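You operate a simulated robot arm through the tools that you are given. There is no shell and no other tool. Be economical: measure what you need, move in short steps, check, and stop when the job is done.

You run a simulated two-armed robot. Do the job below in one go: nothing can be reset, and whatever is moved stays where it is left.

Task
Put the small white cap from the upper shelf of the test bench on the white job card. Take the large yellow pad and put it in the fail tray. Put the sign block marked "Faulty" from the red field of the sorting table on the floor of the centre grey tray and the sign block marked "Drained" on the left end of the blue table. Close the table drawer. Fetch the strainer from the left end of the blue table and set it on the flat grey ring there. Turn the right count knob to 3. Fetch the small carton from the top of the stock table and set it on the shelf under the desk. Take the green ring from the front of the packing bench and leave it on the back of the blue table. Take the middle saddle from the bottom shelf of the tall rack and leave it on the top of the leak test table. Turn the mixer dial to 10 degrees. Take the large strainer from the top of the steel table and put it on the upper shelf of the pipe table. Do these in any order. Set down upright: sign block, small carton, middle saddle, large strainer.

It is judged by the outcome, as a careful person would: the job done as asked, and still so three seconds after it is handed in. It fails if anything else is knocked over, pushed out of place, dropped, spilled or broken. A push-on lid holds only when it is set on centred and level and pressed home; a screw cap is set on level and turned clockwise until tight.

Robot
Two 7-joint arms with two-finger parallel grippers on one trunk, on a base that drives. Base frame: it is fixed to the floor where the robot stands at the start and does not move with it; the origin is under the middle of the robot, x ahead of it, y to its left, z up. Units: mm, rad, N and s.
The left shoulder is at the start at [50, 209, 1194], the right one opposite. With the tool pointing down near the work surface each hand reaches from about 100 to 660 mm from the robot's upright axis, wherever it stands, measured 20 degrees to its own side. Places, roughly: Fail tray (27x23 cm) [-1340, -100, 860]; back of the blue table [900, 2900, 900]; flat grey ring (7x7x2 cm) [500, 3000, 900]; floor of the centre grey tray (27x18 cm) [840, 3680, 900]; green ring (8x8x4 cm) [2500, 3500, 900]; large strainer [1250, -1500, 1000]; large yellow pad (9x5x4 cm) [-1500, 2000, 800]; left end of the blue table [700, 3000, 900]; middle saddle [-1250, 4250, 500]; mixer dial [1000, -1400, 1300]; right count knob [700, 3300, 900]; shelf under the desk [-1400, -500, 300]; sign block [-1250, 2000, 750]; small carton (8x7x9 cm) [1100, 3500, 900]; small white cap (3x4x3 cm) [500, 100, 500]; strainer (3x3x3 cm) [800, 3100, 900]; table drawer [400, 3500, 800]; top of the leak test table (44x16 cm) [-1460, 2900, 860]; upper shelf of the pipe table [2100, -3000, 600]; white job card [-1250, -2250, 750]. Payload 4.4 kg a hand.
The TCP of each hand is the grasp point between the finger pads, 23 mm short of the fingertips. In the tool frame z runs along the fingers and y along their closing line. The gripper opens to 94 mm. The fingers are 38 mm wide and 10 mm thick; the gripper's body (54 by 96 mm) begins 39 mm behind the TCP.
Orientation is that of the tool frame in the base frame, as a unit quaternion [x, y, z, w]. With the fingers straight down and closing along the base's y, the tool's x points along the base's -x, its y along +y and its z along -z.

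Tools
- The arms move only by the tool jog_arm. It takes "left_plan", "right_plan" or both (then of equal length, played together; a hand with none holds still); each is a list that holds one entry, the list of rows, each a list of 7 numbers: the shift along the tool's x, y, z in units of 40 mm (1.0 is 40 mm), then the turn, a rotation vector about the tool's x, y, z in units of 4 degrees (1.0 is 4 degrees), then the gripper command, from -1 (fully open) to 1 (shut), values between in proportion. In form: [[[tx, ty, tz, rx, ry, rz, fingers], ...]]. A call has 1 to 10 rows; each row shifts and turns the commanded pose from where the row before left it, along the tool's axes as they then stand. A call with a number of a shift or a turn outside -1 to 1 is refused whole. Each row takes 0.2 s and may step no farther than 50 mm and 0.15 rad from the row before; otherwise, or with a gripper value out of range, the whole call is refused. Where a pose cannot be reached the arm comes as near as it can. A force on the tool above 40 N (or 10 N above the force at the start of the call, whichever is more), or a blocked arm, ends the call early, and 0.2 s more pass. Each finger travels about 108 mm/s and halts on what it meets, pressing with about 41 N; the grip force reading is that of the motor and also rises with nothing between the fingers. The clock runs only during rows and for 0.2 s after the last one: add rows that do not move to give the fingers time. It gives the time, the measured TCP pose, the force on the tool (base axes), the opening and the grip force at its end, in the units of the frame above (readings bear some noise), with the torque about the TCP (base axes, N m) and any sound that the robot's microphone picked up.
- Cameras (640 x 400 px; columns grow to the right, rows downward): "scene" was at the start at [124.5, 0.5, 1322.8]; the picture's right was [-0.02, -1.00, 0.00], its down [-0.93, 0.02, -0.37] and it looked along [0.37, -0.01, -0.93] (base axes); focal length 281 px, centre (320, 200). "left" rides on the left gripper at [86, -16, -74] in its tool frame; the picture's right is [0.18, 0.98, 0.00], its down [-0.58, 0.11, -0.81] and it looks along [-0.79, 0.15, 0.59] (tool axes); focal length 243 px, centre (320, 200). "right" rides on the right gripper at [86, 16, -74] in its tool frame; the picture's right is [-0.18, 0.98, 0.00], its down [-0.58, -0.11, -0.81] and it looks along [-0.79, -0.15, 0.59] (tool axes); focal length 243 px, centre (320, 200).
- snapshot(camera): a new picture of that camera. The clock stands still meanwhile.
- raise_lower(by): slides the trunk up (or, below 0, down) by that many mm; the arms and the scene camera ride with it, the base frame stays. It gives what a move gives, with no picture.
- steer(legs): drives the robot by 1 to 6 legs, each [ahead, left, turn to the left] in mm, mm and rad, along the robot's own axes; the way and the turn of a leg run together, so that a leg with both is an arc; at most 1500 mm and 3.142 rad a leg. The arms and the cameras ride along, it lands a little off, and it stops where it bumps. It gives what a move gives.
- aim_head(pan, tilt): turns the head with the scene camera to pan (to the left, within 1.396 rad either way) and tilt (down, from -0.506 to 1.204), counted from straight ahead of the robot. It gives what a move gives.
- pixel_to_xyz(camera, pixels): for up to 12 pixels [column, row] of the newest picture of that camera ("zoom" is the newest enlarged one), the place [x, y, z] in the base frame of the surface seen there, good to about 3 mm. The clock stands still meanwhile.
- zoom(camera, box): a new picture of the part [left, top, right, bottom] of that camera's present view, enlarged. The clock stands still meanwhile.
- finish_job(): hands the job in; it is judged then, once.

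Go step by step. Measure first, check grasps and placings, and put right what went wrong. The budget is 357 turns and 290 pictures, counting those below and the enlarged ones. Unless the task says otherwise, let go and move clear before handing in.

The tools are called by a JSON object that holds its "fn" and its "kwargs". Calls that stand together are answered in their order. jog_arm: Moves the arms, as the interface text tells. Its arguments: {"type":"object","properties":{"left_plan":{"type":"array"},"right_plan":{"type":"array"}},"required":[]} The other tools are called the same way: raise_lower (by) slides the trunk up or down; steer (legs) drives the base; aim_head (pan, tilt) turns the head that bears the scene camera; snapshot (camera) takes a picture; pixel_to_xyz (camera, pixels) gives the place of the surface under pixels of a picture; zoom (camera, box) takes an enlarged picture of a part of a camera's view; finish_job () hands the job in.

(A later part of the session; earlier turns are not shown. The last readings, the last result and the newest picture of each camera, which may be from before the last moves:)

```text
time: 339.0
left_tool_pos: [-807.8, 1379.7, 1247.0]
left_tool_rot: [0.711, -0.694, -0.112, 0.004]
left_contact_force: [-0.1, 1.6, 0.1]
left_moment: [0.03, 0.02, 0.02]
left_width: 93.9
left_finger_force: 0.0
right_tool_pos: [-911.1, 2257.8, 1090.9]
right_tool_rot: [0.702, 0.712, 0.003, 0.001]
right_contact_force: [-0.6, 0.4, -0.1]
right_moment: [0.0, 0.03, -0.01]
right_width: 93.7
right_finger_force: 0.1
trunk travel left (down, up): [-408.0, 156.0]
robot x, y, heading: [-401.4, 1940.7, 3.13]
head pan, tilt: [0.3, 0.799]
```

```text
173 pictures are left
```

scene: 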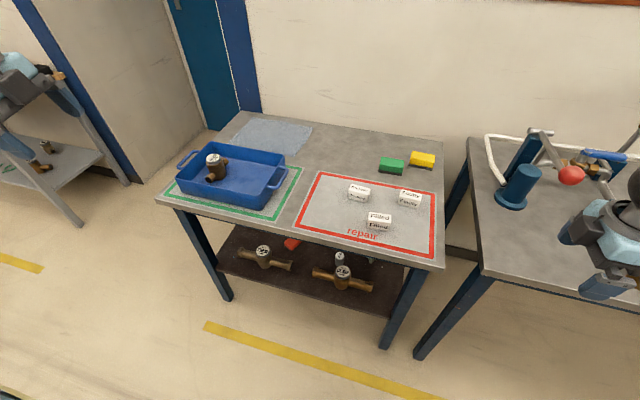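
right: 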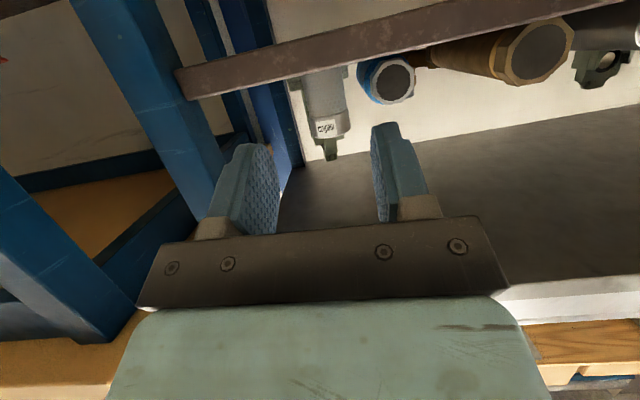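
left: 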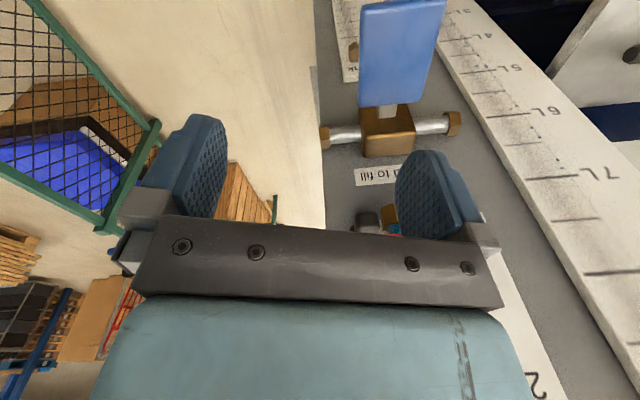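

Both arms now have outward elbows. I level the left hand and bring both hands inward over the table centre line before driving up.

{"fn": "jog_arm", "kwargs": {"left_plan": [[[-1, 0, 0, 0.78, 0.74, 0, -1], [-1, 0, 0, 0.78, 0.74, 0, -1], [-1, 0, 0, 0.78, 0.74, 0, -1], [-1, 0, 0, 0, 0, 0, -1], [-1, 0, 0, 0, 0, 0, -1], [-1, 0, 0, 0, 0, 0, -1], [-1, 0, 0, 0, 0, 0, -1], [-1, 0, 0, 0, 0, 0, -1], [-1, 0, 0, 0, 0, 0, -1], [-1, 0, 0, 0, 0, 0, -1]]], "right_plan": [[[-0.6, 0, 0, 0, 0, 0, -1], [-0.6, 0, 0, 0, 0, 0, -1], [-0.6, 0, 0, 0, 0, 0, -1], [-0.6, 0, 0, 0, 0, 0, -1], [-0.6, 0, 0, 0, 0, 0, -1], [-0.6, 0, 0, 0, 0, 0, -1], [-0.6, 0, 0, 0, 0, 0, -1], [-0.6, 0, 0, 0, 0, 0, -1], [-0.6, 0, 0, 0, 0, 0, -1], [-0.6, 0, 0, 0, 0, 0, -1]]]}}

{"fn": "steer", "kwargs": {"legs": [[230, 0, 0]]}}

{"fn": "aim_head", "kwargs": {"pan": 0, "tilt": 0.9}}

{"fn": "snapshot", "kwargs": {"camera": "scene"}}

```text
time: 341.2
left_tool_pos: [-818.6, 1780.2, 1257.3]
left_tool_rot: [0.716, -0.698, 0.001, 0.0]
left_contact_force: [-0.2, 1.0, 1.0]
left_moment: [0.04, -0.04, 0.0]
left_width: 93.9
left_finger_force: 0.1
right_tool_pos: [-906.1, 2018.0, 1089.9]
right_tool_rot: [0.701, 0.713, 0.004, 0.002]
right_contact_force: [-0.5, 0.0, -0.6]
right_moment: [-0.01, -0.02, 0.03]
right_width: 93.9
right_finger_force: 0.0
trunk travel left (down, up): [-408.0, 156.0]
robot x, y, heading: [-405.3, 1938.3, 3.127]
head pan, tilt: [0.3, 0.799]
```

```text
time: 342.9
left_tool_pos: [-1049.1, 1786.6, 1259.6]
left_tool_rot: [0.714, -0.7, -0.001, -0.001]
left_contact_force: [-0.3, 0.3, -0.6]
left_moment: [-0.04, 0.0, 0.01]
left_width: 94.0
left_finger_force: 0.0
right_tool_pos: [-1138.5, 2023.5, 1091.4]
right_tool_rot: [0.703, 0.711, 0.003, 0.002]
right_contact_force: [-0.5, -0.1, -0.3]
right_moment: [0.01, -0.02, 0.01]
right_width: 93.9
right_finger_force: 0.1
trunk travel left (down, up): [-408.0, 156.0]
robot x, y, heading: [-637.8, 1942.1, 3.125]
head pan, tilt: [0.3, 0.799]
```

```text
time: 343.7
left_tool_pos: [-1049.0, 1785.1, 1257.9]
left_tool_rot: [0.714, -0.7, -0.001, 0.0]
left_contact_force: [0.3, 0.3, -0.3]
left_moment: [0.02, 0.01, -0.02]
left_width: 93.9
left_finger_force: 0.0
right_tool_pos: [-1138.0, 2024.2, 1089.9]
right_tool_rot: [0.705, 0.71, 0.003, 0.001]
right_contact_force: [-0.1, -0.7, 0.1]
right_moment: [0.0, 0.03, 0.02]
right_width: 93.9
right_finger_force: 0.1
trunk travel left (down, up): [-408.0, 156.0]
robot x, y, heading: [-638.4, 1941.2, 3.123]
head pan, tilt: [0.0, 0.901]
```

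```text
172 pictures are left
```

scene: 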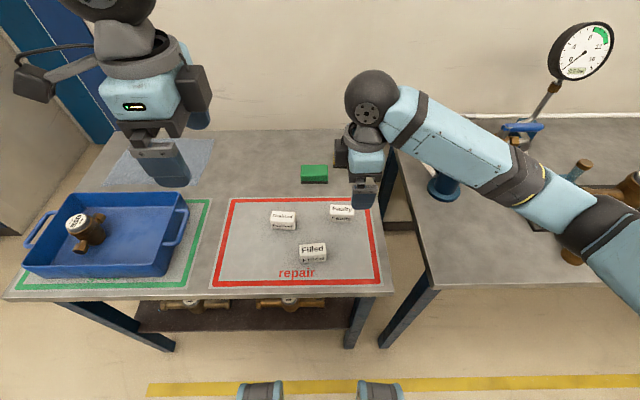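

Both arms now move freely. I measure the two blocks precisely.

{"fn": "zoom", "kwargs": {"camera": "scene", "box": [264, 195, 364, 265]}}

{"fn": "pixel_to_xyz", "kwargs": {"camera": "zoom", "pixels": [[55, 105], [180, 110], [60, 135], [180, 140], [430, 70], [550, 75], [430, 100], [555, 105], [120, 175], [490, 145]]}}

```text
5.71 times, centred on (314, 230) of scene
```

zoom: 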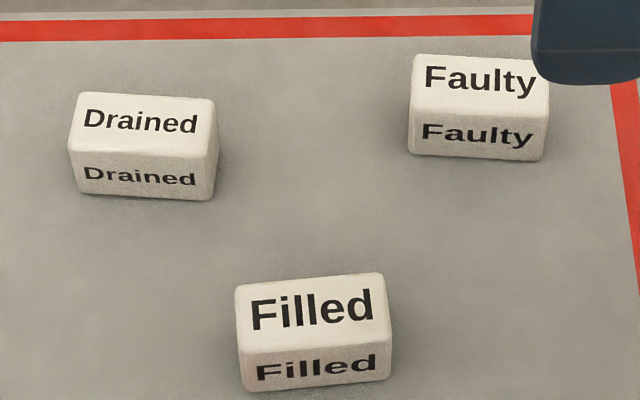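

```text
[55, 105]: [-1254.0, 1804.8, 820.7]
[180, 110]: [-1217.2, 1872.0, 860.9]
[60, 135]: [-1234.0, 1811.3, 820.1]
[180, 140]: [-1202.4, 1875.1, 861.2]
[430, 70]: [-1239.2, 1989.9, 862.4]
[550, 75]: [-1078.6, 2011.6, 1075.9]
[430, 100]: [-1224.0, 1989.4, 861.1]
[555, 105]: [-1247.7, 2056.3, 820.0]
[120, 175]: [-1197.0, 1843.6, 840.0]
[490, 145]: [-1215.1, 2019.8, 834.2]
```

Blocks: Drained centre (-1210,1855), Faulty centre (-1231,2016), tops z=862. I bring both hands above them.

{"fn": "jog_arm", "kwargs": {"left_plan": [[[-0.35, 0.8, 0.3, 0, 0, 0, -0.4], [-0.35, 0.8, 0.3, 0, 0, 0, -0.4], [-0.35, 0.8, 0.3, 0, 0, 0, -0.4], [-0.35, 0.8, 0.3, 0, 0, 0, -0.4], [-0.35, 0.8, 0.3, 0, 0, 0, -0.4], [0, 0, 1, 0, 0, 0, -0.4], [0, 0, 1, 0, 0, 0, -0.4], [0, 0, 1, 0, 0, 0, -0.4], [0, 0, 1, 0, 0, 0, -0.4], [0, 0, 1, 0, 0, 0, -0.4]]], "right_plan": [[[-0.05, -0.58, 0.3, 0, 0, 0, -0.4], [-0.05, -0.58, 0.3, 0, 0, 0, -0.4], [-0.05, -0.58, 0.3, 0, 0, 0, -0.4], [-0.05, -0.58, 0.3, 0, 0, 0, -0.4], [0, 0, 0.5, 0, 0, 0, -0.4], [0, 0, 0.5, 0, 0, 0, -0.4], [0, 0, 0.5, 0, 0, 0, -0.4], [0, 0, 0.5, 0, 0, 0, -0.4], [0, 0, 0.5, 0, 0, 0, -0.4], [0, 0, 0, 0, 0, 0, -0.4]]]}}

{"fn": "snapshot", "kwargs": {"camera": "right"}}

{"fn": "snapshot", "kwargs": {"camera": "left"}}

```text
time: 345.9
left_tool_pos: [-1161.3, 1734.3, 1052.6]
left_tool_rot: [0.714, -0.7, 0.0, 0.001]
left_contact_force: [-1.0, -0.2, -0.1]
left_moment: [0.0, -0.01, -0.01]
left_width: 65.6
left_finger_force: 0.1
left hand out of reach, approached as far as the arm can: row 4, 5, 6, 7, 8, 9, 10
right_tool_pos: [-1231.9, 2014.8, 942.3]
right_tool_rot: [0.703, 0.711, 0.003, 0.002]
right_contact_force: [0.0, 0.0, -0.1]
right_moment: [0.01, 0.05, 0.03]
right_width: 65.9
right_finger_force: 0.0
trunk travel left (down, up): [-408.0, 156.0]
robot x, y, heading: [-638.4, 1945.6, 3.127]
head pan, tilt: [0.0, 0.901]
```

```text
170 pictures are left
```

right: 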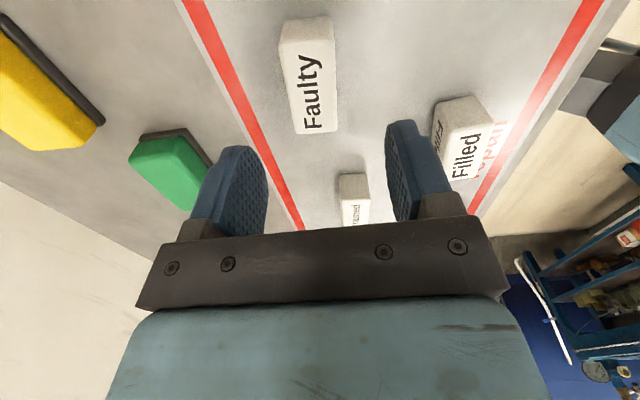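

```text
169 pictures are left
```

left: 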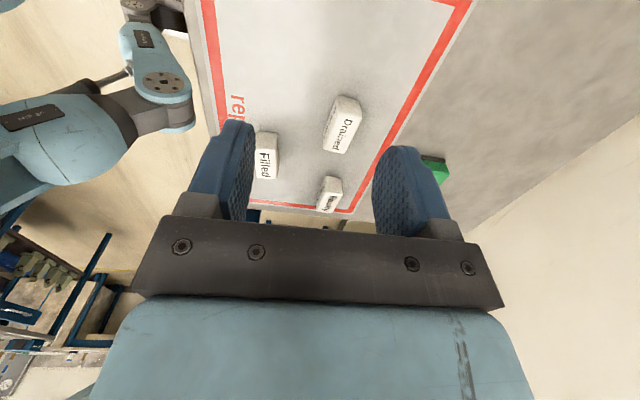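

Right is over "Faulty"; the left can't reach that far inward, so I take Faulty with the right first: lower 92 mm and close.

{"fn": "jog_arm", "kwargs": {"right_plan": [[[0, 0, 0.9, 0, 0, 0, -0.4], [0, 0, 0.9, 0, 0, 0, -0.4], [0, 0, 0.5, 0, 0, 0, -0.4], [0, 0, 0, 0, 0, 0, -0.4], [0, 0, 0, 0, 0, 0, 0.2], [0, 0, 0, 0, 0, 0, 0.7], [0, 0, 0, 0, 0, 0, 0.7]]]}}

{"fn": "snapshot", "kwargs": {"camera": "right"}}

```text
time: 347.5
left_tool_pos: [-1160.9, 1734.8, 1053.1]
left_tool_rot: [0.713, -0.701, 0.0, 0.0]
left_contact_force: [0.5, -0.5, 0.4]
left_moment: [0.0, 0.02, 0.02]
left_width: 65.8
left_finger_force: 0.1
right_tool_pos: [-1229.7, 2015.2, 848.3]
right_tool_rot: [0.703, 0.711, 0.003, 0.002]
right_contact_force: [0.7, 1.1, -0.1]
right_moment: [-0.01, 0.03, 0.01]
right_width: 33.4
right_finger_force: 41.0
trunk travel left (down, up): [-408.0, 156.0]
robot x, y, heading: [-640.6, 1941.7, 3.131]
head pan, tilt: [0.0, 0.901]
```

```text
168 pictures are left
```

right: 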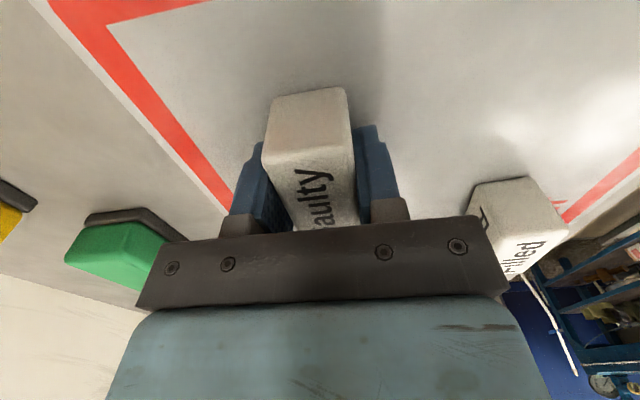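

Faulty is gripped. I lift it, sidestep 125 mm right, and bring the left hand over "Drained".

{"fn": "jog_arm", "kwargs": {"right_plan": [[[0, 0, -1, 0, 0, 0, 0.7], [0, 0, -1, 0, 0, 0, 0.7], [0, 0, -1, 0, 0, 0, 0.7], [0, 0, -1, 0, 0, 0, 0.7], [0, 0, -1, 0, 0, 0, 0.7]]]}}

{"fn": "steer", "kwargs": {"legs": [[0, -125, 0]]}}

{"fn": "jog_arm", "kwargs": {"left_plan": [[[0, 0.6, 0.5, 0, 0, 0, -0.4], [0, 0.6, 0.5, 0, 0, 0, -0.4], [0, 0, 0.8, 0, 0, 0, -0.4], [0, 0, 0.8, 0, 0, 0, -0.4], [0, 0, 0, 0, 0, 0, -0.4]]]}}

{"fn": "snapshot", "kwargs": {"camera": "left"}}

```text
time: 348.7
left_tool_pos: [-1159.9, 1735.7, 1052.3]
left_tool_rot: [0.714, -0.7, 0.0, 0.001]
left_contact_force: [-0.4, -0.6, 0.2]
left_moment: [0.03, -0.02, 0.01]
left_width: 66.0
left_finger_force: 0.0
right_tool_pos: [-1229.8, 2016.6, 1048.7]
right_tool_rot: [0.704, 0.71, 0.004, 0.002]
right_contact_force: [-0.2, 0.1, -0.7]
right_moment: [-0.01, -0.03, -0.02]
right_width: 33.3
right_finger_force: 41.0
trunk travel left (down, up): [-408.0, 156.0]
robot x, y, heading: [-638.0, 1938.6, 3.119]
head pan, tilt: [0.0, 0.901]
```

```text
time: 350.5
left_tool_pos: [-1158.0, 1858.6, 1053.6]
left_tool_rot: [0.715, -0.699, 0.0, 0.0]
left_contact_force: [0.6, -0.2, 0.7]
left_moment: [0.01, 0.01, 0.01]
left_width: 65.8
left_finger_force: 0.1
right_tool_pos: [-1229.1, 2137.7, 1047.7]
right_tool_rot: [0.704, 0.71, 0.004, 0.003]
right_contact_force: [0.7, -0.5, -0.2]
right_moment: [0.0, -0.02, 0.01]
right_width: 33.5
right_finger_force: 41.2
trunk travel left (down, up): [-408.0, 156.0]
robot x, y, heading: [-638.1, 2066.3, 3.126]
head pan, tilt: [0.0, 0.901]
```

```text
time: 351.7
left_tool_pos: [-1175.4, 1802.7, 1006.4]
left_tool_rot: [0.714, -0.7, 0.0, 0.0]
left_contact_force: [-0.1, -0.5, 0.3]
left_moment: [-0.02, 0.0, -0.01]
left_width: 65.8
left_finger_force: 0.1
left hand out of reach, approached as far as the arm can: row 1, 2, 3, 4
right_tool_pos: [-1229.1, 2139.2, 1046.8]
right_tool_rot: [0.703, 0.711, 0.003, 0.002]
right_contact_force: [0.8, -0.7, 0.0]
right_moment: [0.01, 0.02, 0.0]
right_width: 33.3
right_finger_force: 41.2
trunk travel left (down, up): [-408.0, 156.0]
robot x, y, heading: [-635.7, 2064.3, 3.128]
head pan, tilt: [0.0, 0.901]
```

```text
167 pictures are left
```

left: 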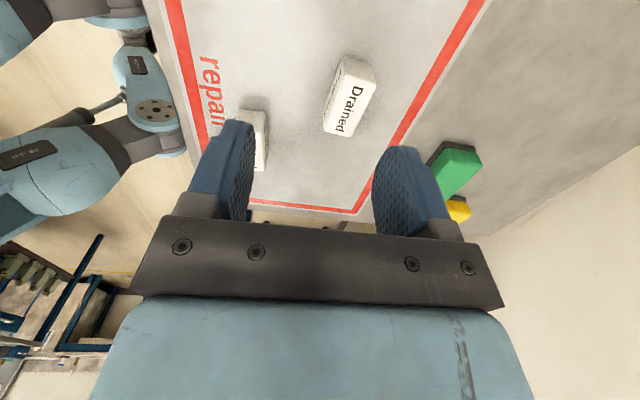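

The left hand drifts outward when reaching. I check how much room the base has to the table for moving the robot itself.

{"fn": "aim_head", "kwargs": {"pan": 0, "tilt": 1.0}}

{"fn": "snapshot", "kwargs": {"camera": "scene"}}

{"fn": "pixel_to_xyz", "kwargs": {"camera": "scene", "pixels": [[262, 358], [380, 358], [262, 375], [380, 375], [300, 300], [330, 330]]}}

```text
time: 352.3
left_tool_pos: [-1175.6, 1803.1, 1005.8]
left_tool_rot: [0.714, -0.7, 0.0, 0.0]
left_contact_force: [0.3, 0.0, -0.8]
left_moment: [0.02, 0.01, -0.01]
left_width: 65.5
left_finger_force: 0.0
right_tool_pos: [-1227.9, 2138.4, 1048.8]
right_tool_rot: [0.704, 0.711, 0.003, 0.003]
right_contact_force: [0.0, -1.0, -1.1]
right_moment: [-0.01, 0.01, -0.01]
right_width: 33.2
right_finger_force: 41.1
trunk travel left (down, up): [-408.0, 156.0]
robot x, y, heading: [-635.8, 2067.3, 3.13]
head pan, tilt: [0.0, 1.0]
```

```text
166 pictures are left
```

scene: 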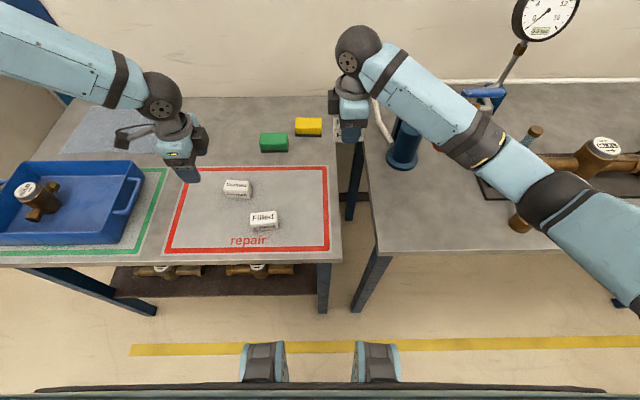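

```text
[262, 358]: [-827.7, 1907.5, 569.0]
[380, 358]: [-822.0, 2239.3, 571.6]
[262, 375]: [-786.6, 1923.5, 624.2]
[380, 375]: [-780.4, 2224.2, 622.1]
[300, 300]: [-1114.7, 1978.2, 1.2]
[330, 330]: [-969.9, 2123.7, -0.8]
```

The base is slim (front only ~200 mm ahead), so there is room. I raise the right hand, shift the robot so that the left is over "Drained", and lower with the trunk.

{"fn": "jog_arm", "kwargs": {"right_plan": [[[0, 0, -1, 0, 0, 0, 0.7], [0, 0, -1, 0, 0, 0, 0.7], [0, 0, -1, 0, 0, 0, 0.7], [0, 0, -1, 0, 0, 0, 0.7]]]}}

{"fn": "steer", "kwargs": {"legs": [[35, -52, 0]]}}

{"fn": "raise_lower", "kwargs": {"by": -90}}

{"fn": "snapshot", "kwargs": {"camera": "left"}}

```text
time: 353.3
left_tool_pos: [-1173.9, 1802.2, 1006.7]
left_tool_rot: [0.714, -0.7, -0.001, -0.001]
left_contact_force: [-0.7, -1.8, -0.2]
left_moment: [-0.03, 0.03, 0.0]
left_width: 66.1
left_finger_force: 0.1
right_tool_pos: [-1229.4, 2139.2, 1207.0]
right_tool_rot: [0.703, 0.711, 0.003, 0.001]
right_contact_force: [-0.4, -0.9, -1.3]
right_moment: [0.0, 0.04, -0.02]
right_width: 33.4
right_finger_force: 40.9
trunk travel left (down, up): [-408.0, 156.0]
robot x, y, heading: [-634.3, 2063.3, 3.126]
head pan, tilt: [0.0, 1.0]
```

```text
time: 354.5
left_tool_pos: [-1209.6, 1854.3, 1006.2]
left_tool_rot: [0.714, -0.7, 0.0, 0.0]
left_contact_force: [0.1, 0.3, 0.7]
left_moment: [0.0, 0.05, 0.03]
left_width: 65.9
left_finger_force: 0.1
right_tool_pos: [-1263.3, 2190.9, 1206.8]
right_tool_rot: [0.704, 0.711, 0.002, 0.001]
right_contact_force: [0.3, -0.2, -1.6]
right_moment: [-0.01, -0.04, -0.02]
right_width: 33.4
right_finger_force: 40.8
trunk travel left (down, up): [-408.0, 156.0]
robot x, y, heading: [-670.8, 2120.2, 3.123]
head pan, tilt: [0.0, 1.0]
```

```text
time: 355.7
left_tool_pos: [-1208.7, 1853.4, 916.7]
left_tool_rot: [0.715, -0.699, 0.0, 0.0]
left_contact_force: [-0.1, -0.2, 0.4]
left_moment: [0.01, 0.02, 0.04]
left_width: 65.8
left_finger_force: 0.0
right_tool_pos: [-1262.2, 2191.4, 1116.8]
right_tool_rot: [0.703, 0.711, 0.003, 0.001]
right_contact_force: [-0.1, -0.4, 0.1]
right_moment: [-0.02, 0.0, -0.02]
right_width: 33.5
right_finger_force: 40.8
trunk travel left (down, up): [-318.0, 246.0]
robot x, y, heading: [-672.3, 2118.0, 3.124]
head pan, tilt: [0.0, 1.0]
```

```text
165 pictures are left
```

left: 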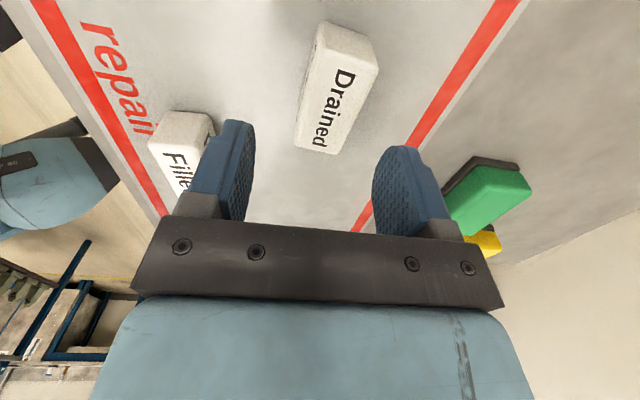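

Aligned. I lower 66 mm more and close the left hand.

{"fn": "raise_lower", "kwargs": {"by": -67}}

{"fn": "jog_arm", "kwargs": {"left_plan": [[[0, 0, 0, 0, 0, 0, 0], [0, 0, 0, 0, 0, 0, 0.7], [0, 0, 0, 0, 0, 0, 0.7], [0, 0, 0, 0, 0, 0, 0.7]]]}}

{"fn": "raise_lower", "kwargs": {"by": 200}}

{"fn": "snapshot", "kwargs": {"camera": "left"}}

```text
time: 356.8
left_tool_pos: [-1208.5, 1854.1, 850.0]
left_tool_rot: [0.714, -0.7, 0.0, -0.001]
left_contact_force: [0.2, -0.5, -1.2]
left_moment: [0.02, -0.01, 0.01]
left_width: 65.6
left_finger_force: 0.0
right_tool_pos: [-1263.3, 2191.1, 1049.9]
right_tool_rot: [0.704, 0.711, 0.003, 0.002]
right_contact_force: [1.2, -1.0, -1.3]
right_moment: [-0.01, -0.02, -0.01]
right_width: 33.4
right_finger_force: 41.3
trunk travel left (down, up): [-251.0, 313.0]
robot x, y, heading: [-670.4, 2117.7, 3.127]
head pan, tilt: [0.0, 1.0]
```

```text
time: 357.8
left_tool_pos: [-1207.2, 1854.2, 849.1]
left_tool_rot: [0.715, -0.699, 0.0, 0.0]
left_contact_force: [-0.8, 0.0, -0.1]
left_moment: [-0.02, -0.01, -0.02]
left_width: 33.4
left_finger_force: 40.8
right_tool_pos: [-1262.9, 2191.6, 1050.1]
right_tool_rot: [0.704, 0.711, 0.003, 0.001]
right_contact_force: [0.7, -0.1, -2.1]
right_moment: [0.0, 0.02, -0.04]
right_width: 33.6
right_finger_force: 41.5
trunk travel left (down, up): [-251.0, 313.0]
robot x, y, heading: [-668.5, 2119.8, 3.13]
head pan, tilt: [0.0, 1.0]
```

```text
time: 359.9
left_tool_pos: [-1207.7, 1853.2, 1049.4]
left_tool_rot: [0.715, -0.699, 0.0, 0.0]
left_contact_force: [-0.1, -0.5, -1.7]
left_moment: [-0.02, 0.0, 0.01]
left_width: 33.4
left_finger_force: 40.6
right_tool_pos: [-1263.2, 2192.3, 1249.9]
right_tool_rot: [0.703, 0.711, 0.004, 0.003]
right_contact_force: [-0.1, -0.2, -1.4]
right_moment: [-0.01, -0.02, 0.0]
right_width: 33.5
right_finger_force: 40.4
trunk travel left (down, up): [-451.0, 113.0]
robot x, y, heading: [-667.9, 2120.7, 3.121]
head pan, tilt: [0.0, 1.0]
```

```text
164 pictures are left
```

left: 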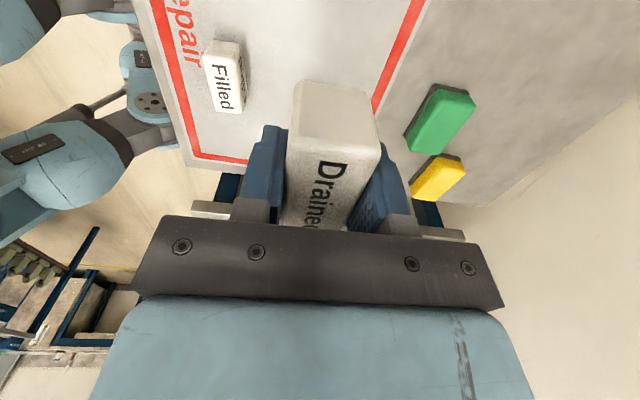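

Both sign blocks are held. I back off, turn around toward the blue table and strafe north to look.

{"fn": "steer", "kwargs": {"legs": [[-450, 0, 0], [0, 0, -3.13], [0, 900, 0]]}}

{"fn": "aim_head", "kwargs": {"pan": 0, "tilt": 0.6}}

{"fn": "snapshot", "kwargs": {"camera": "scene"}}

```text
time: 377.8
left_tool_pos: [325.6, 3271.1, 1049.3]
left_tool_rot: [0.696, 0.718, 0.0, 0.001]
left_contact_force: [0.7, 0.3, 0.1]
left_moment: [-0.03, 0.0, 0.01]
left_width: 33.4
left_finger_force: 41.3
right_tool_pos: [384.0, 2932.9, 1249.8]
right_tool_rot: [0.715, -0.699, -0.002, 0.004]
right_contact_force: [-0.2, 0.2, -0.5]
right_moment: [-0.01, -0.01, -0.01]
right_width: 33.4
right_finger_force: 40.6
trunk travel left (down, up): [-451.0, 113.0]
robot x, y, heading: [-207.8, 3002.5, -0.004]
head pan, tilt: [0.0, 1.0]
```

```text
time: 378.7
left_tool_pos: [325.1, 3270.8, 1049.0]
left_tool_rot: [0.696, 0.718, 0.0, 0.0]
left_contact_force: [0.4, -0.6, -0.6]
left_moment: [-0.04, 0.0, 0.01]
left_width: 33.2
left_finger_force: 41.6
right_tool_pos: [383.4, 2934.7, 1249.1]
right_tool_rot: [0.715, -0.699, -0.002, 0.004]
right_contact_force: [0.7, 0.1, -0.6]
right_moment: [-0.02, 0.0, 0.0]
right_width: 33.5
right_finger_force: 40.4
trunk travel left (down, up): [-451.0, 113.0]
robot x, y, heading: [-208.0, 2997.2, -0.005]
head pan, tilt: [0.0, 0.6]
```

```text
163 pictures are left
```

scene: 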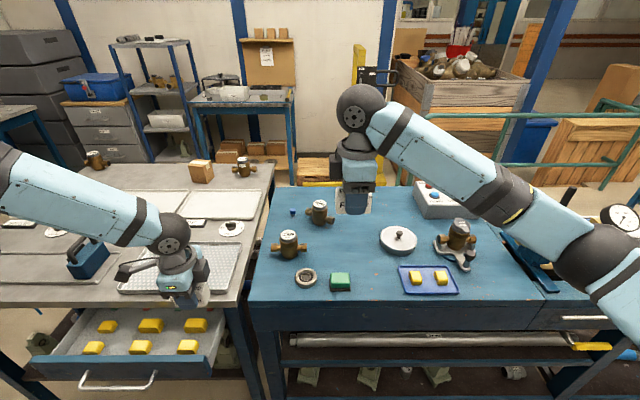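

A rich view: blue table on the right, grey bench with open drawer on the left. I zoom in both halves.

{"fn": "zoom", "kwargs": {"camera": "scene", "box": [240, 170, 560, 330]}}

{"fn": "zoom", "kwargs": {"camera": "scene", "box": [0, 140, 280, 300]}}

{"fn": "pixel_to_xyz", "kwargs": {"camera": "scene", "pixels": [[305, 278], [340, 282], [293, 212], [232, 228], [202, 172], [288, 245], [320, 210], [270, 290], [260, 195], [120, 380], [398, 240], [240, 285]]}}

```text
2.00 times, centred on (400, 250) of scene
```

zoom: 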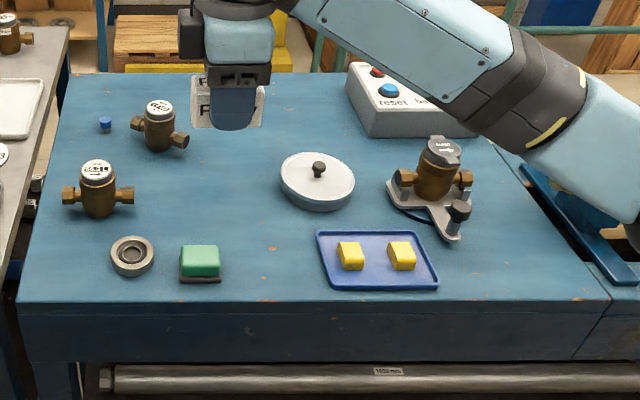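

```text
2.29 times, centred on (140, 220) of scene
```

zoom: 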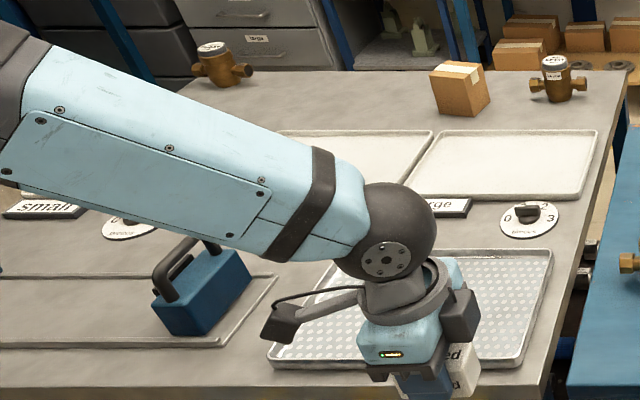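

```text
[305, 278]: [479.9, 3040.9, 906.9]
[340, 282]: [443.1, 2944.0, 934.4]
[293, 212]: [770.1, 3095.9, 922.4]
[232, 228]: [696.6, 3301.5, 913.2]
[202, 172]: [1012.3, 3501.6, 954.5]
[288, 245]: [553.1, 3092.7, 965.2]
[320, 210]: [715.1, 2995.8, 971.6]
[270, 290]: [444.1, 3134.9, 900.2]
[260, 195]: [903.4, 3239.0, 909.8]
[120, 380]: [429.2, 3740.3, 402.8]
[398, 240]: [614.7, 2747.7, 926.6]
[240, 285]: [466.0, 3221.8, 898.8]
```

Identified: grey ring (480,3041), strainer (770,3096), count knob (697,3301), carton (1012,3502), drawer open. A free spot for "Drained" at the left end is (610,2990). I drive so that the left hand is above it.

{"fn": "steer", "kwargs": {"legs": [[0, -281, 0], [285, 0, 0]]}}

{"fn": "snapshot", "kwargs": {"camera": "left"}}

{"fn": "snapshot", "kwargs": {"camera": "scene"}}

```text
time: 383.4
left_tool_pos: [607.6, 2987.7, 1048.1]
left_tool_rot: [0.696, 0.718, 0.0, 0.0]
left_contact_force: [0.4, 0.7, -0.3]
left_moment: [0.0, -0.01, 0.0]
left_width: 33.5
left_finger_force: 41.2
right_tool_pos: [666.6, 2651.4, 1247.7]
right_tool_rot: [0.715, -0.7, -0.002, 0.004]
right_contact_force: [-0.1, -0.9, -1.2]
right_moment: [0.05, 0.03, -0.01]
right_width: 33.5
right_finger_force: 40.8
trunk travel left (down, up): [-451.0, 113.0]
robot x, y, heading: [70.9, 2721.5, -0.005]
head pan, tilt: [0.0, 0.6]
stopped in leg 2: the robot was blocked; the commanded pose is now the measured one
```

```text
160 pictures are left
```

left: 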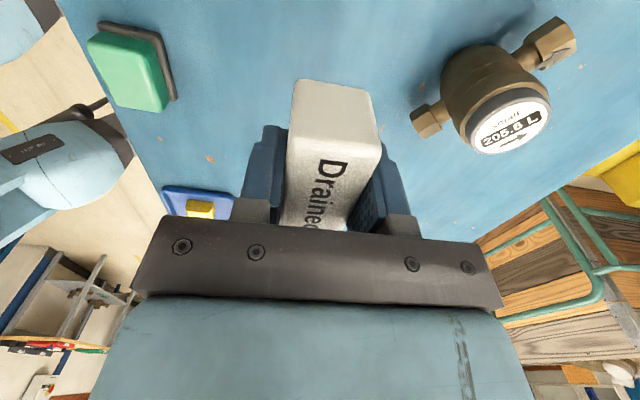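

```text
159 pictures are left
```

scene: 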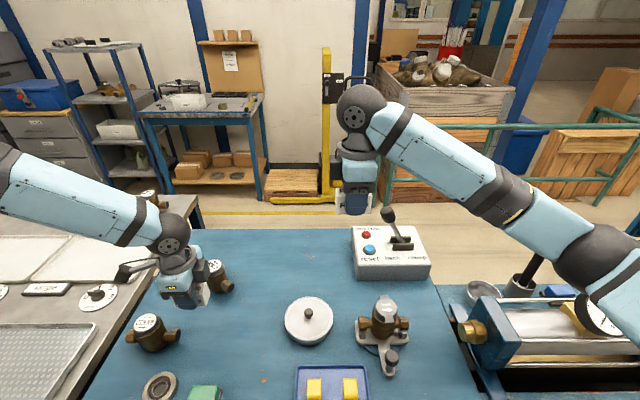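

Position is right; the base just touched something at the end, so I back 10 mm (the spot is still free) and lower.

{"fn": "steer", "kwargs": {"legs": [[-10, 0, 0]]}}

{"fn": "raise_lower", "kwargs": {"by": -112}}

{"fn": "jog_arm", "kwargs": {"left_plan": [[[0, 0, 0.1, 0, 0, 0, 0.7], [0, 0, 0.06, 0, 0, 0, 0.7], [0, 0, 0, 0, 0, 0, 0.7]]]}}

{"fn": "snapshot", "kwargs": {"camera": "left"}}

```text
time: 384.2
left_tool_pos: [598.3, 2987.6, 1048.7]
left_tool_rot: [0.696, 0.718, -0.001, -0.001]
left_contact_force: [0.0, -0.2, -1.6]
left_moment: [0.02, 0.01, 0.02]
left_width: 33.5
left_finger_force: 41.0
right_tool_pos: [655.1, 2650.5, 1249.2]
right_tool_rot: [0.715, -0.699, -0.002, 0.005]
right_contact_force: [0.9, -0.5, -0.1]
right_moment: [-0.03, 0.01, 0.0]
right_width: 33.3
right_finger_force: 40.8
trunk travel left (down, up): [-451.0, 113.0]
robot x, y, heading: [59.7, 2719.1, -0.005]
head pan, tilt: [0.0, 0.6]
```

```text
time: 385.6
left_tool_pos: [596.3, 2988.0, 938.0]
left_tool_rot: [0.696, 0.718, 0.0, 0.0]
left_contact_force: [0.6, -0.6, -0.7]
left_moment: [0.0, 0.0, -0.02]
left_width: 33.5
left_finger_force: 41.4
right_tool_pos: [654.2, 2650.6, 1138.0]
right_tool_rot: [0.715, -0.699, -0.002, 0.003]
right_contact_force: [0.1, -0.2, -0.5]
right_moment: [0.01, 0.02, 0.01]
right_width: 33.5
right_finger_force: 40.6
trunk travel left (down, up): [-339.0, 225.0]
robot x, y, heading: [59.3, 2721.7, -0.009]
head pan, tilt: [0.0, 0.6]
```

```text
time: 386.4
left_tool_pos: [593.7, 2991.1, 933.5]
left_tool_rot: [0.696, 0.718, 0.0, 0.001]
left_contact_force: [0.2, 0.5, -1.3]
left_moment: [0.05, 0.04, -0.01]
left_width: 33.2
left_finger_force: 40.8
left hand out of reach, approached as far as the arm can: row 2
right_tool_pos: [653.8, 2650.1, 1138.1]
right_tool_rot: [0.714, -0.7, -0.002, 0.003]
right_contact_force: [0.5, 0.1, -0.4]
right_moment: [-0.03, 0.02, 0.01]
right_width: 33.4
right_finger_force: 41.1
trunk travel left (down, up): [-339.0, 225.0]
robot x, y, heading: [59.6, 2721.0, -0.007]
head pan, tilt: [0.0, 0.6]
```

```text
158 pictures are left
```

left: 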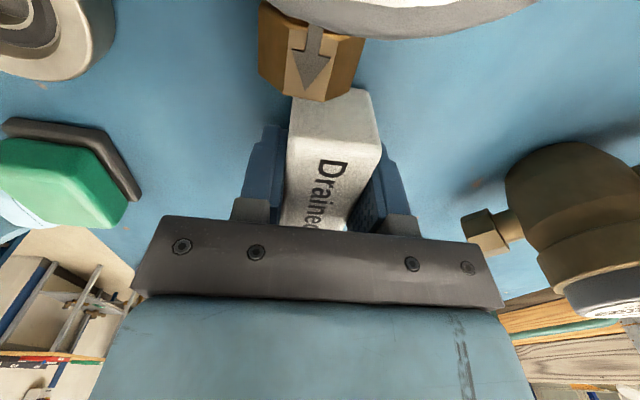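

The block's end is near valve 1's hex end, so I shift 15 mm right, then lower 4 mm to contact.

{"fn": "steer", "kwargs": {"legs": [[0, -18, 0]]}}

{"fn": "raise_lower", "kwargs": {"by": -4}}

{"fn": "pixel_to_xyz", "kwargs": {"camera": "left", "pixels": [[310, 85], [335, 100], [360, 60], [200, 200]]}}

```text
time: 387.2
left_tool_pos: [596.5, 2975.5, 932.6]
left_tool_rot: [0.695, 0.719, 0.0, 0.001]
left_contact_force: [-0.4, 0.7, -0.6]
left_moment: [0.03, -0.01, -0.01]
left_width: 33.5
left_finger_force: 41.1
right_tool_pos: [653.8, 2634.4, 1137.2]
right_tool_rot: [0.715, -0.7, -0.001, 0.003]
right_contact_force: [-0.4, -0.1, -0.6]
right_moment: [0.0, 0.03, 0.01]
right_width: 33.2
right_finger_force: 41.2
trunk travel left (down, up): [-339.0, 225.0]
robot x, y, heading: [57.6, 2698.2, -0.005]
head pan, tilt: [0.0, 0.6]
```

```text
time: 387.8
left_tool_pos: [595.4, 2972.9, 929.0]
left_tool_rot: [0.696, 0.718, 0.0, 0.0]
left_contact_force: [-1.0, 1.0, -1.0]
left_moment: [0.03, 0.0, -0.01]
left_width: 33.7
left_finger_force: 41.1
right_tool_pos: [654.0, 2634.0, 1133.5]
right_tool_rot: [0.715, -0.7, -0.002, 0.003]
right_contact_force: [0.1, -0.2, -1.2]
right_moment: [-0.01, 0.0, 0.0]
right_width: 33.7
right_finger_force: 41.1
trunk travel left (down, up): [-335.0, 229.0]
robot x, y, heading: [59.7, 2701.6, -0.006]
head pan, tilt: [0.0, 0.6]
```

```text
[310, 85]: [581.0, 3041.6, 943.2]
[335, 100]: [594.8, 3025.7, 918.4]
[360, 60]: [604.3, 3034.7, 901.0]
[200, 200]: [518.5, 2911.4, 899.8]
```

Lower 2 mm more and release the left hand, then raise straight up with the trunk.

{"fn": "raise_lower", "kwargs": {"by": -2}}

{"fn": "jog_arm", "kwargs": {"left_plan": [[[0, 0, 0, 0, 0, 0, 0.3], [0, 0, 0, 0, 0, 0, -0.3], [0, 0, 0, 0, 0, 0, -0.3]]]}}

{"fn": "raise_lower", "kwargs": {"by": 120}}

{"fn": "snapshot", "kwargs": {"camera": "left"}}

```text
time: 388.3
left_tool_pos: [593.9, 2974.0, 929.6]
left_tool_rot: [0.696, 0.718, 0.002, 0.002]
left_contact_force: [0.5, 1.9, 11.9]
left_moment: [0.11, 0.16, -0.01]
left_width: 33.4
left_finger_force: 41.0
right_tool_pos: [653.8, 2634.2, 1130.7]
right_tool_rot: [0.714, -0.7, -0.001, 0.003]
right_contact_force: [0.2, 0.8, -0.9]
right_moment: [-0.01, 0.03, 0.02]
right_width: 33.4
right_finger_force: 40.6
trunk travel left (down, up): [-333.0, 231.0]
robot x, y, heading: [60.6, 2702.1, -0.01]
head pan, tilt: [0.0, 0.6]
```

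```text
time: 389.1
left_tool_pos: [595.7, 2974.2, 926.9]
left_tool_rot: [0.696, 0.718, 0.001, 0.0]
left_contact_force: [0.2, -0.1, 0.0]
left_moment: [-0.03, -0.01, 0.02]
left_width: 61.0
left_finger_force: 0.0
right_tool_pos: [654.8, 2633.3, 1130.6]
right_tool_rot: [0.715, -0.7, -0.002, 0.003]
right_contact_force: [-0.5, -1.1, -0.4]
right_moment: [0.01, 0.02, 0.01]
right_width: 33.3
right_finger_force: 41.1
trunk travel left (down, up): [-333.0, 231.0]
robot x, y, heading: [58.3, 2703.9, -0.01]
head pan, tilt: [0.0, 0.6]
```

```text
time: 390.6
left_tool_pos: [594.5, 2974.0, 1047.1]
left_tool_rot: [0.696, 0.718, 0.0, 0.0]
left_contact_force: [0.6, -0.5, -0.5]
left_moment: [-0.03, 0.02, -0.01]
left_width: 61.5
left_finger_force: 0.0
right_tool_pos: [654.8, 2634.6, 1250.8]
right_tool_rot: [0.714, -0.7, -0.002, 0.004]
right_contact_force: [0.2, 0.7, -1.1]
right_moment: [-0.01, -0.02, 0.03]
right_width: 33.5
right_finger_force: 41.3
trunk travel left (down, up): [-453.0, 111.0]
robot x, y, heading: [59.7, 2697.8, -0.005]
head pan, tilt: [0.0, 0.6]
```

```text
157 pictures are left
```

left: 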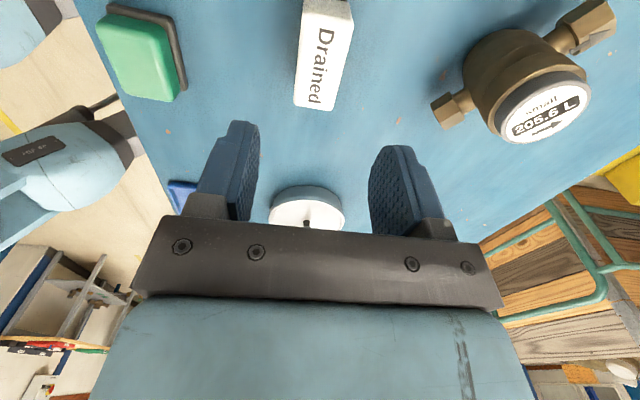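

"Drained" stands at the left end. Next the drawer, which blocks access to the grey bench: I look at it.

{"fn": "steer", "kwargs": {"legs": [[-280, 0, 0], [0, 500, 0]]}}

{"fn": "aim_head", "kwargs": {"pan": 0.35, "tilt": 0.75}}

{"fn": "snapshot", "kwargs": {"camera": "scene"}}

```text
time: 397.1
left_tool_pos: [311.2, 3482.5, 1048.2]
left_tool_rot: [0.692, 0.722, -0.001, 0.001]
left_contact_force: [-0.2, -0.3, -0.1]
left_moment: [0.01, 0.01, 0.01]
left_width: 61.1
left_finger_force: 0.0
right_tool_pos: [375.8, 3142.9, 1251.0]
right_tool_rot: [0.718, -0.696, -0.002, 0.003]
right_contact_force: [-0.6, 0.3, -0.3]
right_moment: [-0.03, -0.01, 0.0]
right_width: 33.1
right_finger_force: 40.8
trunk travel left (down, up): [-453.0, 111.0]
robot x, y, heading: [-218.8, 3205.4, 0.005]
head pan, tilt: [0.0, 0.6]
```

```text
time: 397.9
left_tool_pos: [312.6, 3482.1, 1047.6]
left_tool_rot: [0.692, 0.721, -0.001, 0.0]
left_contact_force: [0.1, -0.1, 0.8]
left_moment: [-0.03, 0.0, 0.05]
left_width: 61.1
left_finger_force: 0.0
right_tool_pos: [374.9, 3142.4, 1250.7]
right_tool_rot: [0.718, -0.696, -0.002, 0.003]
right_contact_force: [-0.6, -0.7, -0.4]
right_moment: [0.03, -0.02, 0.01]
right_width: 33.2
right_finger_force: 41.1
trunk travel left (down, up): [-453.0, 111.0]
robot x, y, heading: [-218.9, 3206.2, 0.008]
head pan, tilt: [0.351, 0.75]
```

```text
156 pictures are left
```

scene: 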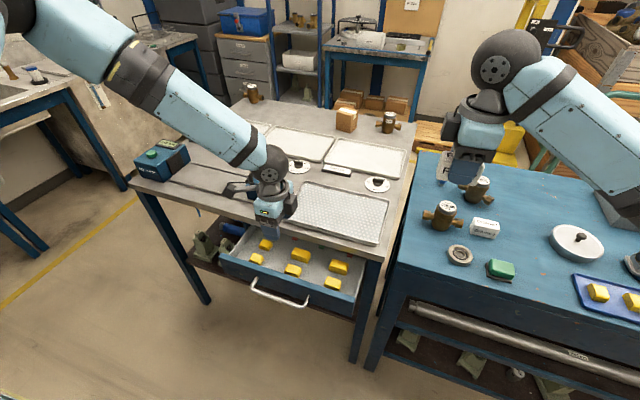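

I measure the drawer front, handle, bench edge, trays and knobs.

{"fn": "pixel_to_xyz", "kwargs": {"camera": "scene", "pixels": [[280, 299], [290, 287], [225, 262], [352, 305], [300, 290], [375, 245], [160, 195], [378, 185], [300, 165], [340, 210], [365, 155], [300, 140]]}}

{"fn": "zoom", "kwargs": {"camera": "scene", "box": [200, 100, 420, 250]}}

```text
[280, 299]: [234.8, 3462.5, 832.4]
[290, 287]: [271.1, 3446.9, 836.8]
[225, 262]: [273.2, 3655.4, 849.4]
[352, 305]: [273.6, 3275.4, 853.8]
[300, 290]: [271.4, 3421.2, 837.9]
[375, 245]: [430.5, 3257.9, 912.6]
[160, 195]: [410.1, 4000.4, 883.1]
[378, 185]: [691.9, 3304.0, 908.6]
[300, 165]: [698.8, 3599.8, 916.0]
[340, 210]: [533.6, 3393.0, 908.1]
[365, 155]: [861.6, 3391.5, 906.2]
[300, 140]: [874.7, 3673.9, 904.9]
```

```text
2.67 times, centred on (310, 175) of scene
```

zoom: 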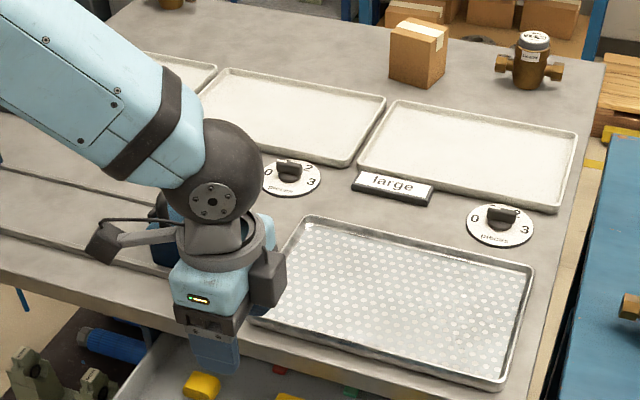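

The drawer front is at x=271 (handle at x=235, z=832), bench edge x≈430. I back off, lower the left hand with closed fingers in front of the handle, and push by driving forward.

{"fn": "steer", "kwargs": {"legs": [[-140, -18, 0]]}}

{"fn": "jog_arm", "kwargs": {"left_plan": [[[0, 0, 0, 0, 0, 0, 1], [0, 0, 0, 0, 0, 0, 1], [0, 0, 0, 0, 0, 0, 1]]]}}

{"fn": "raise_lower", "kwargs": {"by": -208}}

{"fn": "snapshot", "kwargs": {"camera": "scene"}}

```text
time: 399.2
left_tool_pos: [176.1, 3464.5, 1047.3]
left_tool_rot: [0.693, 0.721, 0.0, 0.0]
left_contact_force: [0.6, -0.7, 0.7]
left_moment: [0.0, 0.0, -0.02]
left_width: 61.3
left_finger_force: 0.1
right_tool_pos: [239.8, 3125.0, 1249.7]
right_tool_rot: [0.719, -0.695, -0.002, 0.004]
right_contact_force: [0.4, 0.1, -1.0]
right_moment: [0.0, 0.02, -0.04]
right_width: 33.2
right_finger_force: 41.2
trunk travel left (down, up): [-453.0, 111.0]
robot x, y, heading: [-356.6, 3183.8, 0.003]
head pan, tilt: [0.351, 0.75]
```

```text
time: 400.0
left_tool_pos: [175.7, 3463.1, 1047.2]
left_tool_rot: [0.691, 0.723, 0.001, 0.001]
left_contact_force: [0.0, 0.1, 0.2]
left_moment: [-0.04, -0.02, 0.03]
left_width: 0.0
left_finger_force: 41.0
right_tool_pos: [238.3, 3125.6, 1250.9]
right_tool_rot: [0.719, -0.695, -0.002, 0.003]
right_contact_force: [-0.4, 0.0, -1.2]
right_moment: [-0.01, 0.01, -0.03]
right_width: 33.4
right_finger_force: 40.5
trunk travel left (down, up): [-453.0, 111.0]
robot x, y, heading: [-357.7, 3188.3, 0.004]
head pan, tilt: [0.351, 0.75]
```

```text
time: 402.2
left_tool_pos: [175.8, 3463.2, 839.2]
left_tool_rot: [0.692, 0.722, 0.001, 0.001]
left_contact_force: [-0.3, -0.8, 0.4]
left_moment: [-0.03, -0.01, 0.0]
left_width: 0.0
left_finger_force: 41.0
right_tool_pos: [238.3, 3125.4, 1043.6]
right_tool_rot: [0.719, -0.695, -0.001, 0.003]
right_contact_force: [0.1, 0.5, -1.1]
right_moment: [0.01, -0.01, -0.02]
right_width: 33.7
right_finger_force: 41.3
trunk travel left (down, up): [-245.0, 319.0]
robot x, y, heading: [-356.8, 3187.8, 0.002]
head pan, tilt: [0.351, 0.75]
```

```text
154 pictures are left
```

scene: 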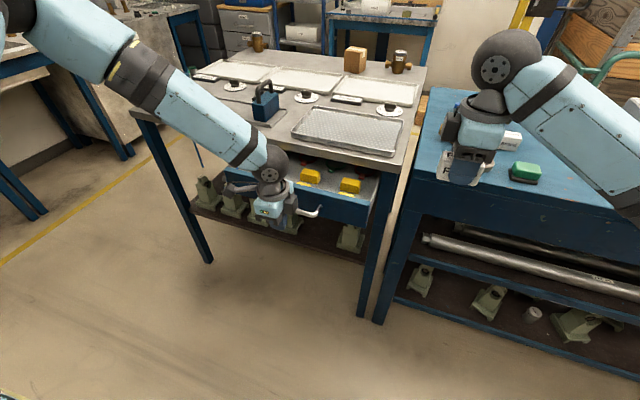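

With closed fingers the gripper body would hit the bench edge before the drawer shuts; opening the hand fully puts the front finger ahead of the body. I back 20 mm, open, and push 178 mm.

{"fn": "steer", "kwargs": {"legs": [[-20, 0, 0]]}}

{"fn": "jog_arm", "kwargs": {"left_plan": [[[0, 0, 0.1, 0, 0, 0, -1], [0, 0, 0, 0, 0, 0, -1], [0, 0, 0, 0, 0, 0, -1]]]}}

{"fn": "steer", "kwargs": {"legs": [[172, 0, 0]]}}

{"fn": "snapshot", "kwargs": {"camera": "scene"}}

```text
time: 403.0
left_tool_pos: [156.5, 3463.1, 840.0]
left_tool_rot: [0.692, 0.722, 0.001, 0.0]
left_contact_force: [0.3, -0.5, 0.3]
left_moment: [0.02, -0.04, -0.01]
left_width: 0.0
left_finger_force: 41.2
right_tool_pos: [219.6, 3123.5, 1042.7]
right_tool_rot: [0.718, -0.696, -0.002, 0.003]
right_contact_force: [0.1, 0.0, -0.9]
right_moment: [-0.04, 0.01, 0.0]
right_width: 33.5
right_finger_force: 41.4
trunk travel left (down, up): [-245.0, 319.0]
robot x, y, heading: [-374.1, 3184.0, 0.006]
head pan, tilt: [0.351, 0.75]
```

```text
time: 403.8
left_tool_pos: [153.7, 3465.8, 837.3]
left_tool_rot: [0.692, 0.722, -0.001, 0.001]
left_contact_force: [-0.1, 0.0, -0.6]
left_moment: [-0.03, 0.0, 0.01]
left_width: 94.1
left_finger_force: 0.1
left hand out of reach, approached as far as the arm can: row 1
right_tool_pos: [218.9, 3125.0, 1043.2]
right_tool_rot: [0.718, -0.696, -0.003, 0.003]
right_contact_force: [0.0, -0.2, -0.4]
right_moment: [-0.01, -0.02, 0.0]
right_width: 33.6
right_finger_force: 40.1
trunk travel left (down, up): [-245.0, 319.0]
robot x, y, heading: [-374.1, 3184.1, 0.008]
head pan, tilt: [0.351, 0.75]
```

```text
time: 405.3
left_tool_pos: [324.2, 3465.1, 836.2]
left_tool_rot: [0.693, 0.721, -0.002, -0.001]
left_contact_force: [-16.9, -3.6, -14.9]
left_moment: [0.2, 1.01, -0.45]
left_width: 86.3
left_finger_force: 0.0
right_tool_pos: [387.7, 3123.6, 1043.2]
right_tool_rot: [0.718, -0.697, -0.003, 0.004]
right_contact_force: [0.1, -0.7, -0.4]
right_moment: [0.04, -0.01, 0.03]
right_width: 33.2
right_finger_force: 41.1
trunk travel left (down, up): [-245.0, 319.0]
robot x, y, heading: [-205.4, 3186.1, 0.005]
head pan, tilt: [0.351, 0.75]
```

```text
153 pictures are left
```

scene: 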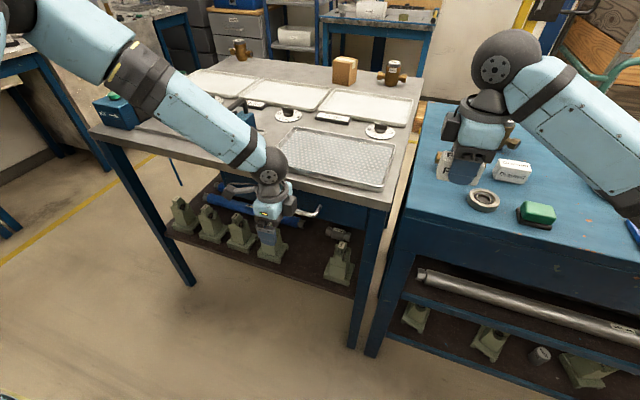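

The drawer is nearly in. I push another 22 mm.

{"fn": "steer", "kwargs": {"legs": [[22, 0, 0]]}}

{"fn": "zoom", "kwargs": {"camera": "scene", "box": [200, 150, 420, 290]}}

```text
time: 406.1
left_tool_pos: [324.3, 3464.2, 836.2]
left_tool_rot: [0.693, 0.721, -0.006, -0.008]
left_contact_force: [-24.8, 1.9, 19.2]
left_moment: [-0.29, -0.74, -0.26]
left_width: 83.0
left_finger_force: 0.1
right_tool_pos: [399.3, 3125.6, 1045.2]
right_tool_rot: [0.719, -0.695, 0.0, 0.002]
right_contact_force: [0.2, -0.3, 0.1]
right_moment: [-0.01, 0.02, -0.01]
right_width: 33.6
right_finger_force: 40.9
trunk travel left (down, up): [-245.0, 319.0]
robot x, y, heading: [-193.3, 3187.6, 0.003]
head pan, tilt: [0.351, 0.75]
stopped in leg 1: the force on the tool passed its limit at 52 N (the readings are from after the stop); the commanded pose is now the measured one
```

```text
2.86 times, centred on (310, 220) of scene
```

zoom: 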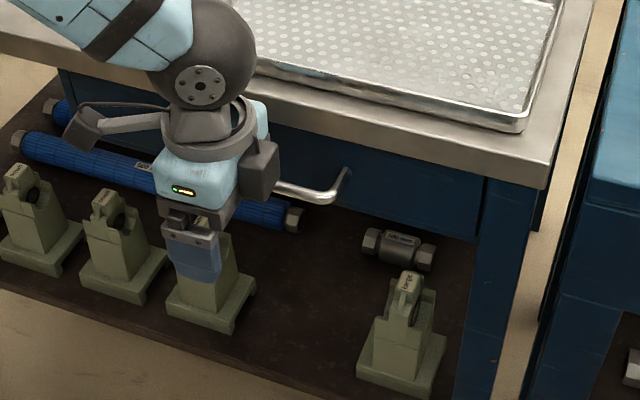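

The drawer stopped firmly (52 N). I back off and check that it is flush.

{"fn": "steer", "kwargs": {"legs": [[-200, 0, 0]]}}

{"fn": "raise_lower", "kwargs": {"by": 210}}

{"fn": "snapshot", "kwargs": {"camera": "scene"}}

{"fn": "zoom", "kwargs": {"camera": "scene", "box": [150, 170, 420, 320]}}

```text
time: 407.8
left_tool_pos: [129.6, 3463.6, 834.6]
left_tool_rot: [0.694, 0.72, -0.006, -0.007]
left_contact_force: [0.8, -0.7, -0.1]
left_moment: [-0.02, -0.03, -0.03]
left_width: 93.9
left_finger_force: 0.0
right_tool_pos: [201.0, 3123.5, 1043.0]
right_tool_rot: [0.718, -0.696, -0.001, 0.004]
right_contact_force: [-1.5, -0.2, 0.5]
right_moment: [-0.01, 0.01, 0.03]
right_width: 33.2
right_finger_force: 40.6
trunk travel left (down, up): [-245.0, 319.0]
robot x, y, heading: [-393.9, 3186.6, 0.005]
head pan, tilt: [0.351, 0.75]
```

```text
time: 410.0
left_tool_pos: [128.7, 3463.5, 1044.2]
left_tool_rot: [0.694, 0.72, -0.006, -0.008]
left_contact_force: [-0.2, -0.8, -0.5]
left_moment: [0.01, 0.03, 0.04]
left_width: 94.0
left_finger_force: 0.1
right_tool_pos: [201.9, 3124.3, 1251.9]
right_tool_rot: [0.719, -0.695, -0.002, 0.005]
right_contact_force: [-0.3, 0.7, -1.1]
right_moment: [-0.01, 0.01, 0.0]
right_width: 33.4
right_finger_force: 40.7
trunk travel left (down, up): [-455.0, 109.0]
robot x, y, heading: [-393.8, 3184.7, 0.004]
head pan, tilt: [0.351, 0.75]
```

```text
151 pictures are left
```

scene: 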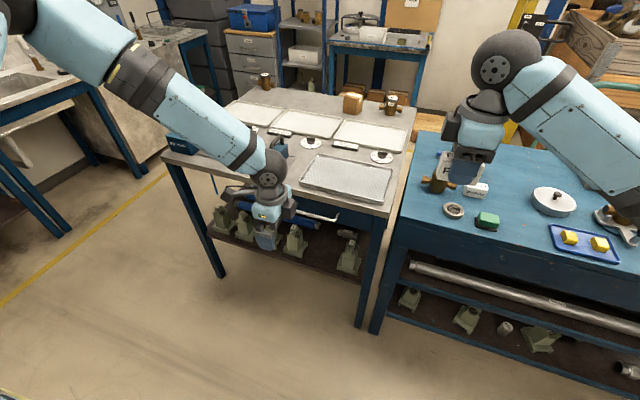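

```text
2.37 times, centred on (285, 245) of scene
```

zoom: 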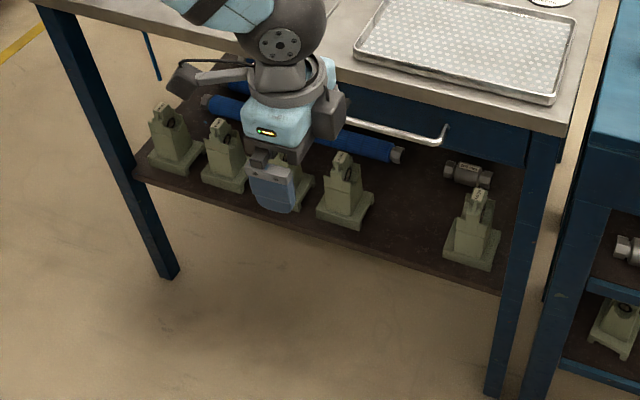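

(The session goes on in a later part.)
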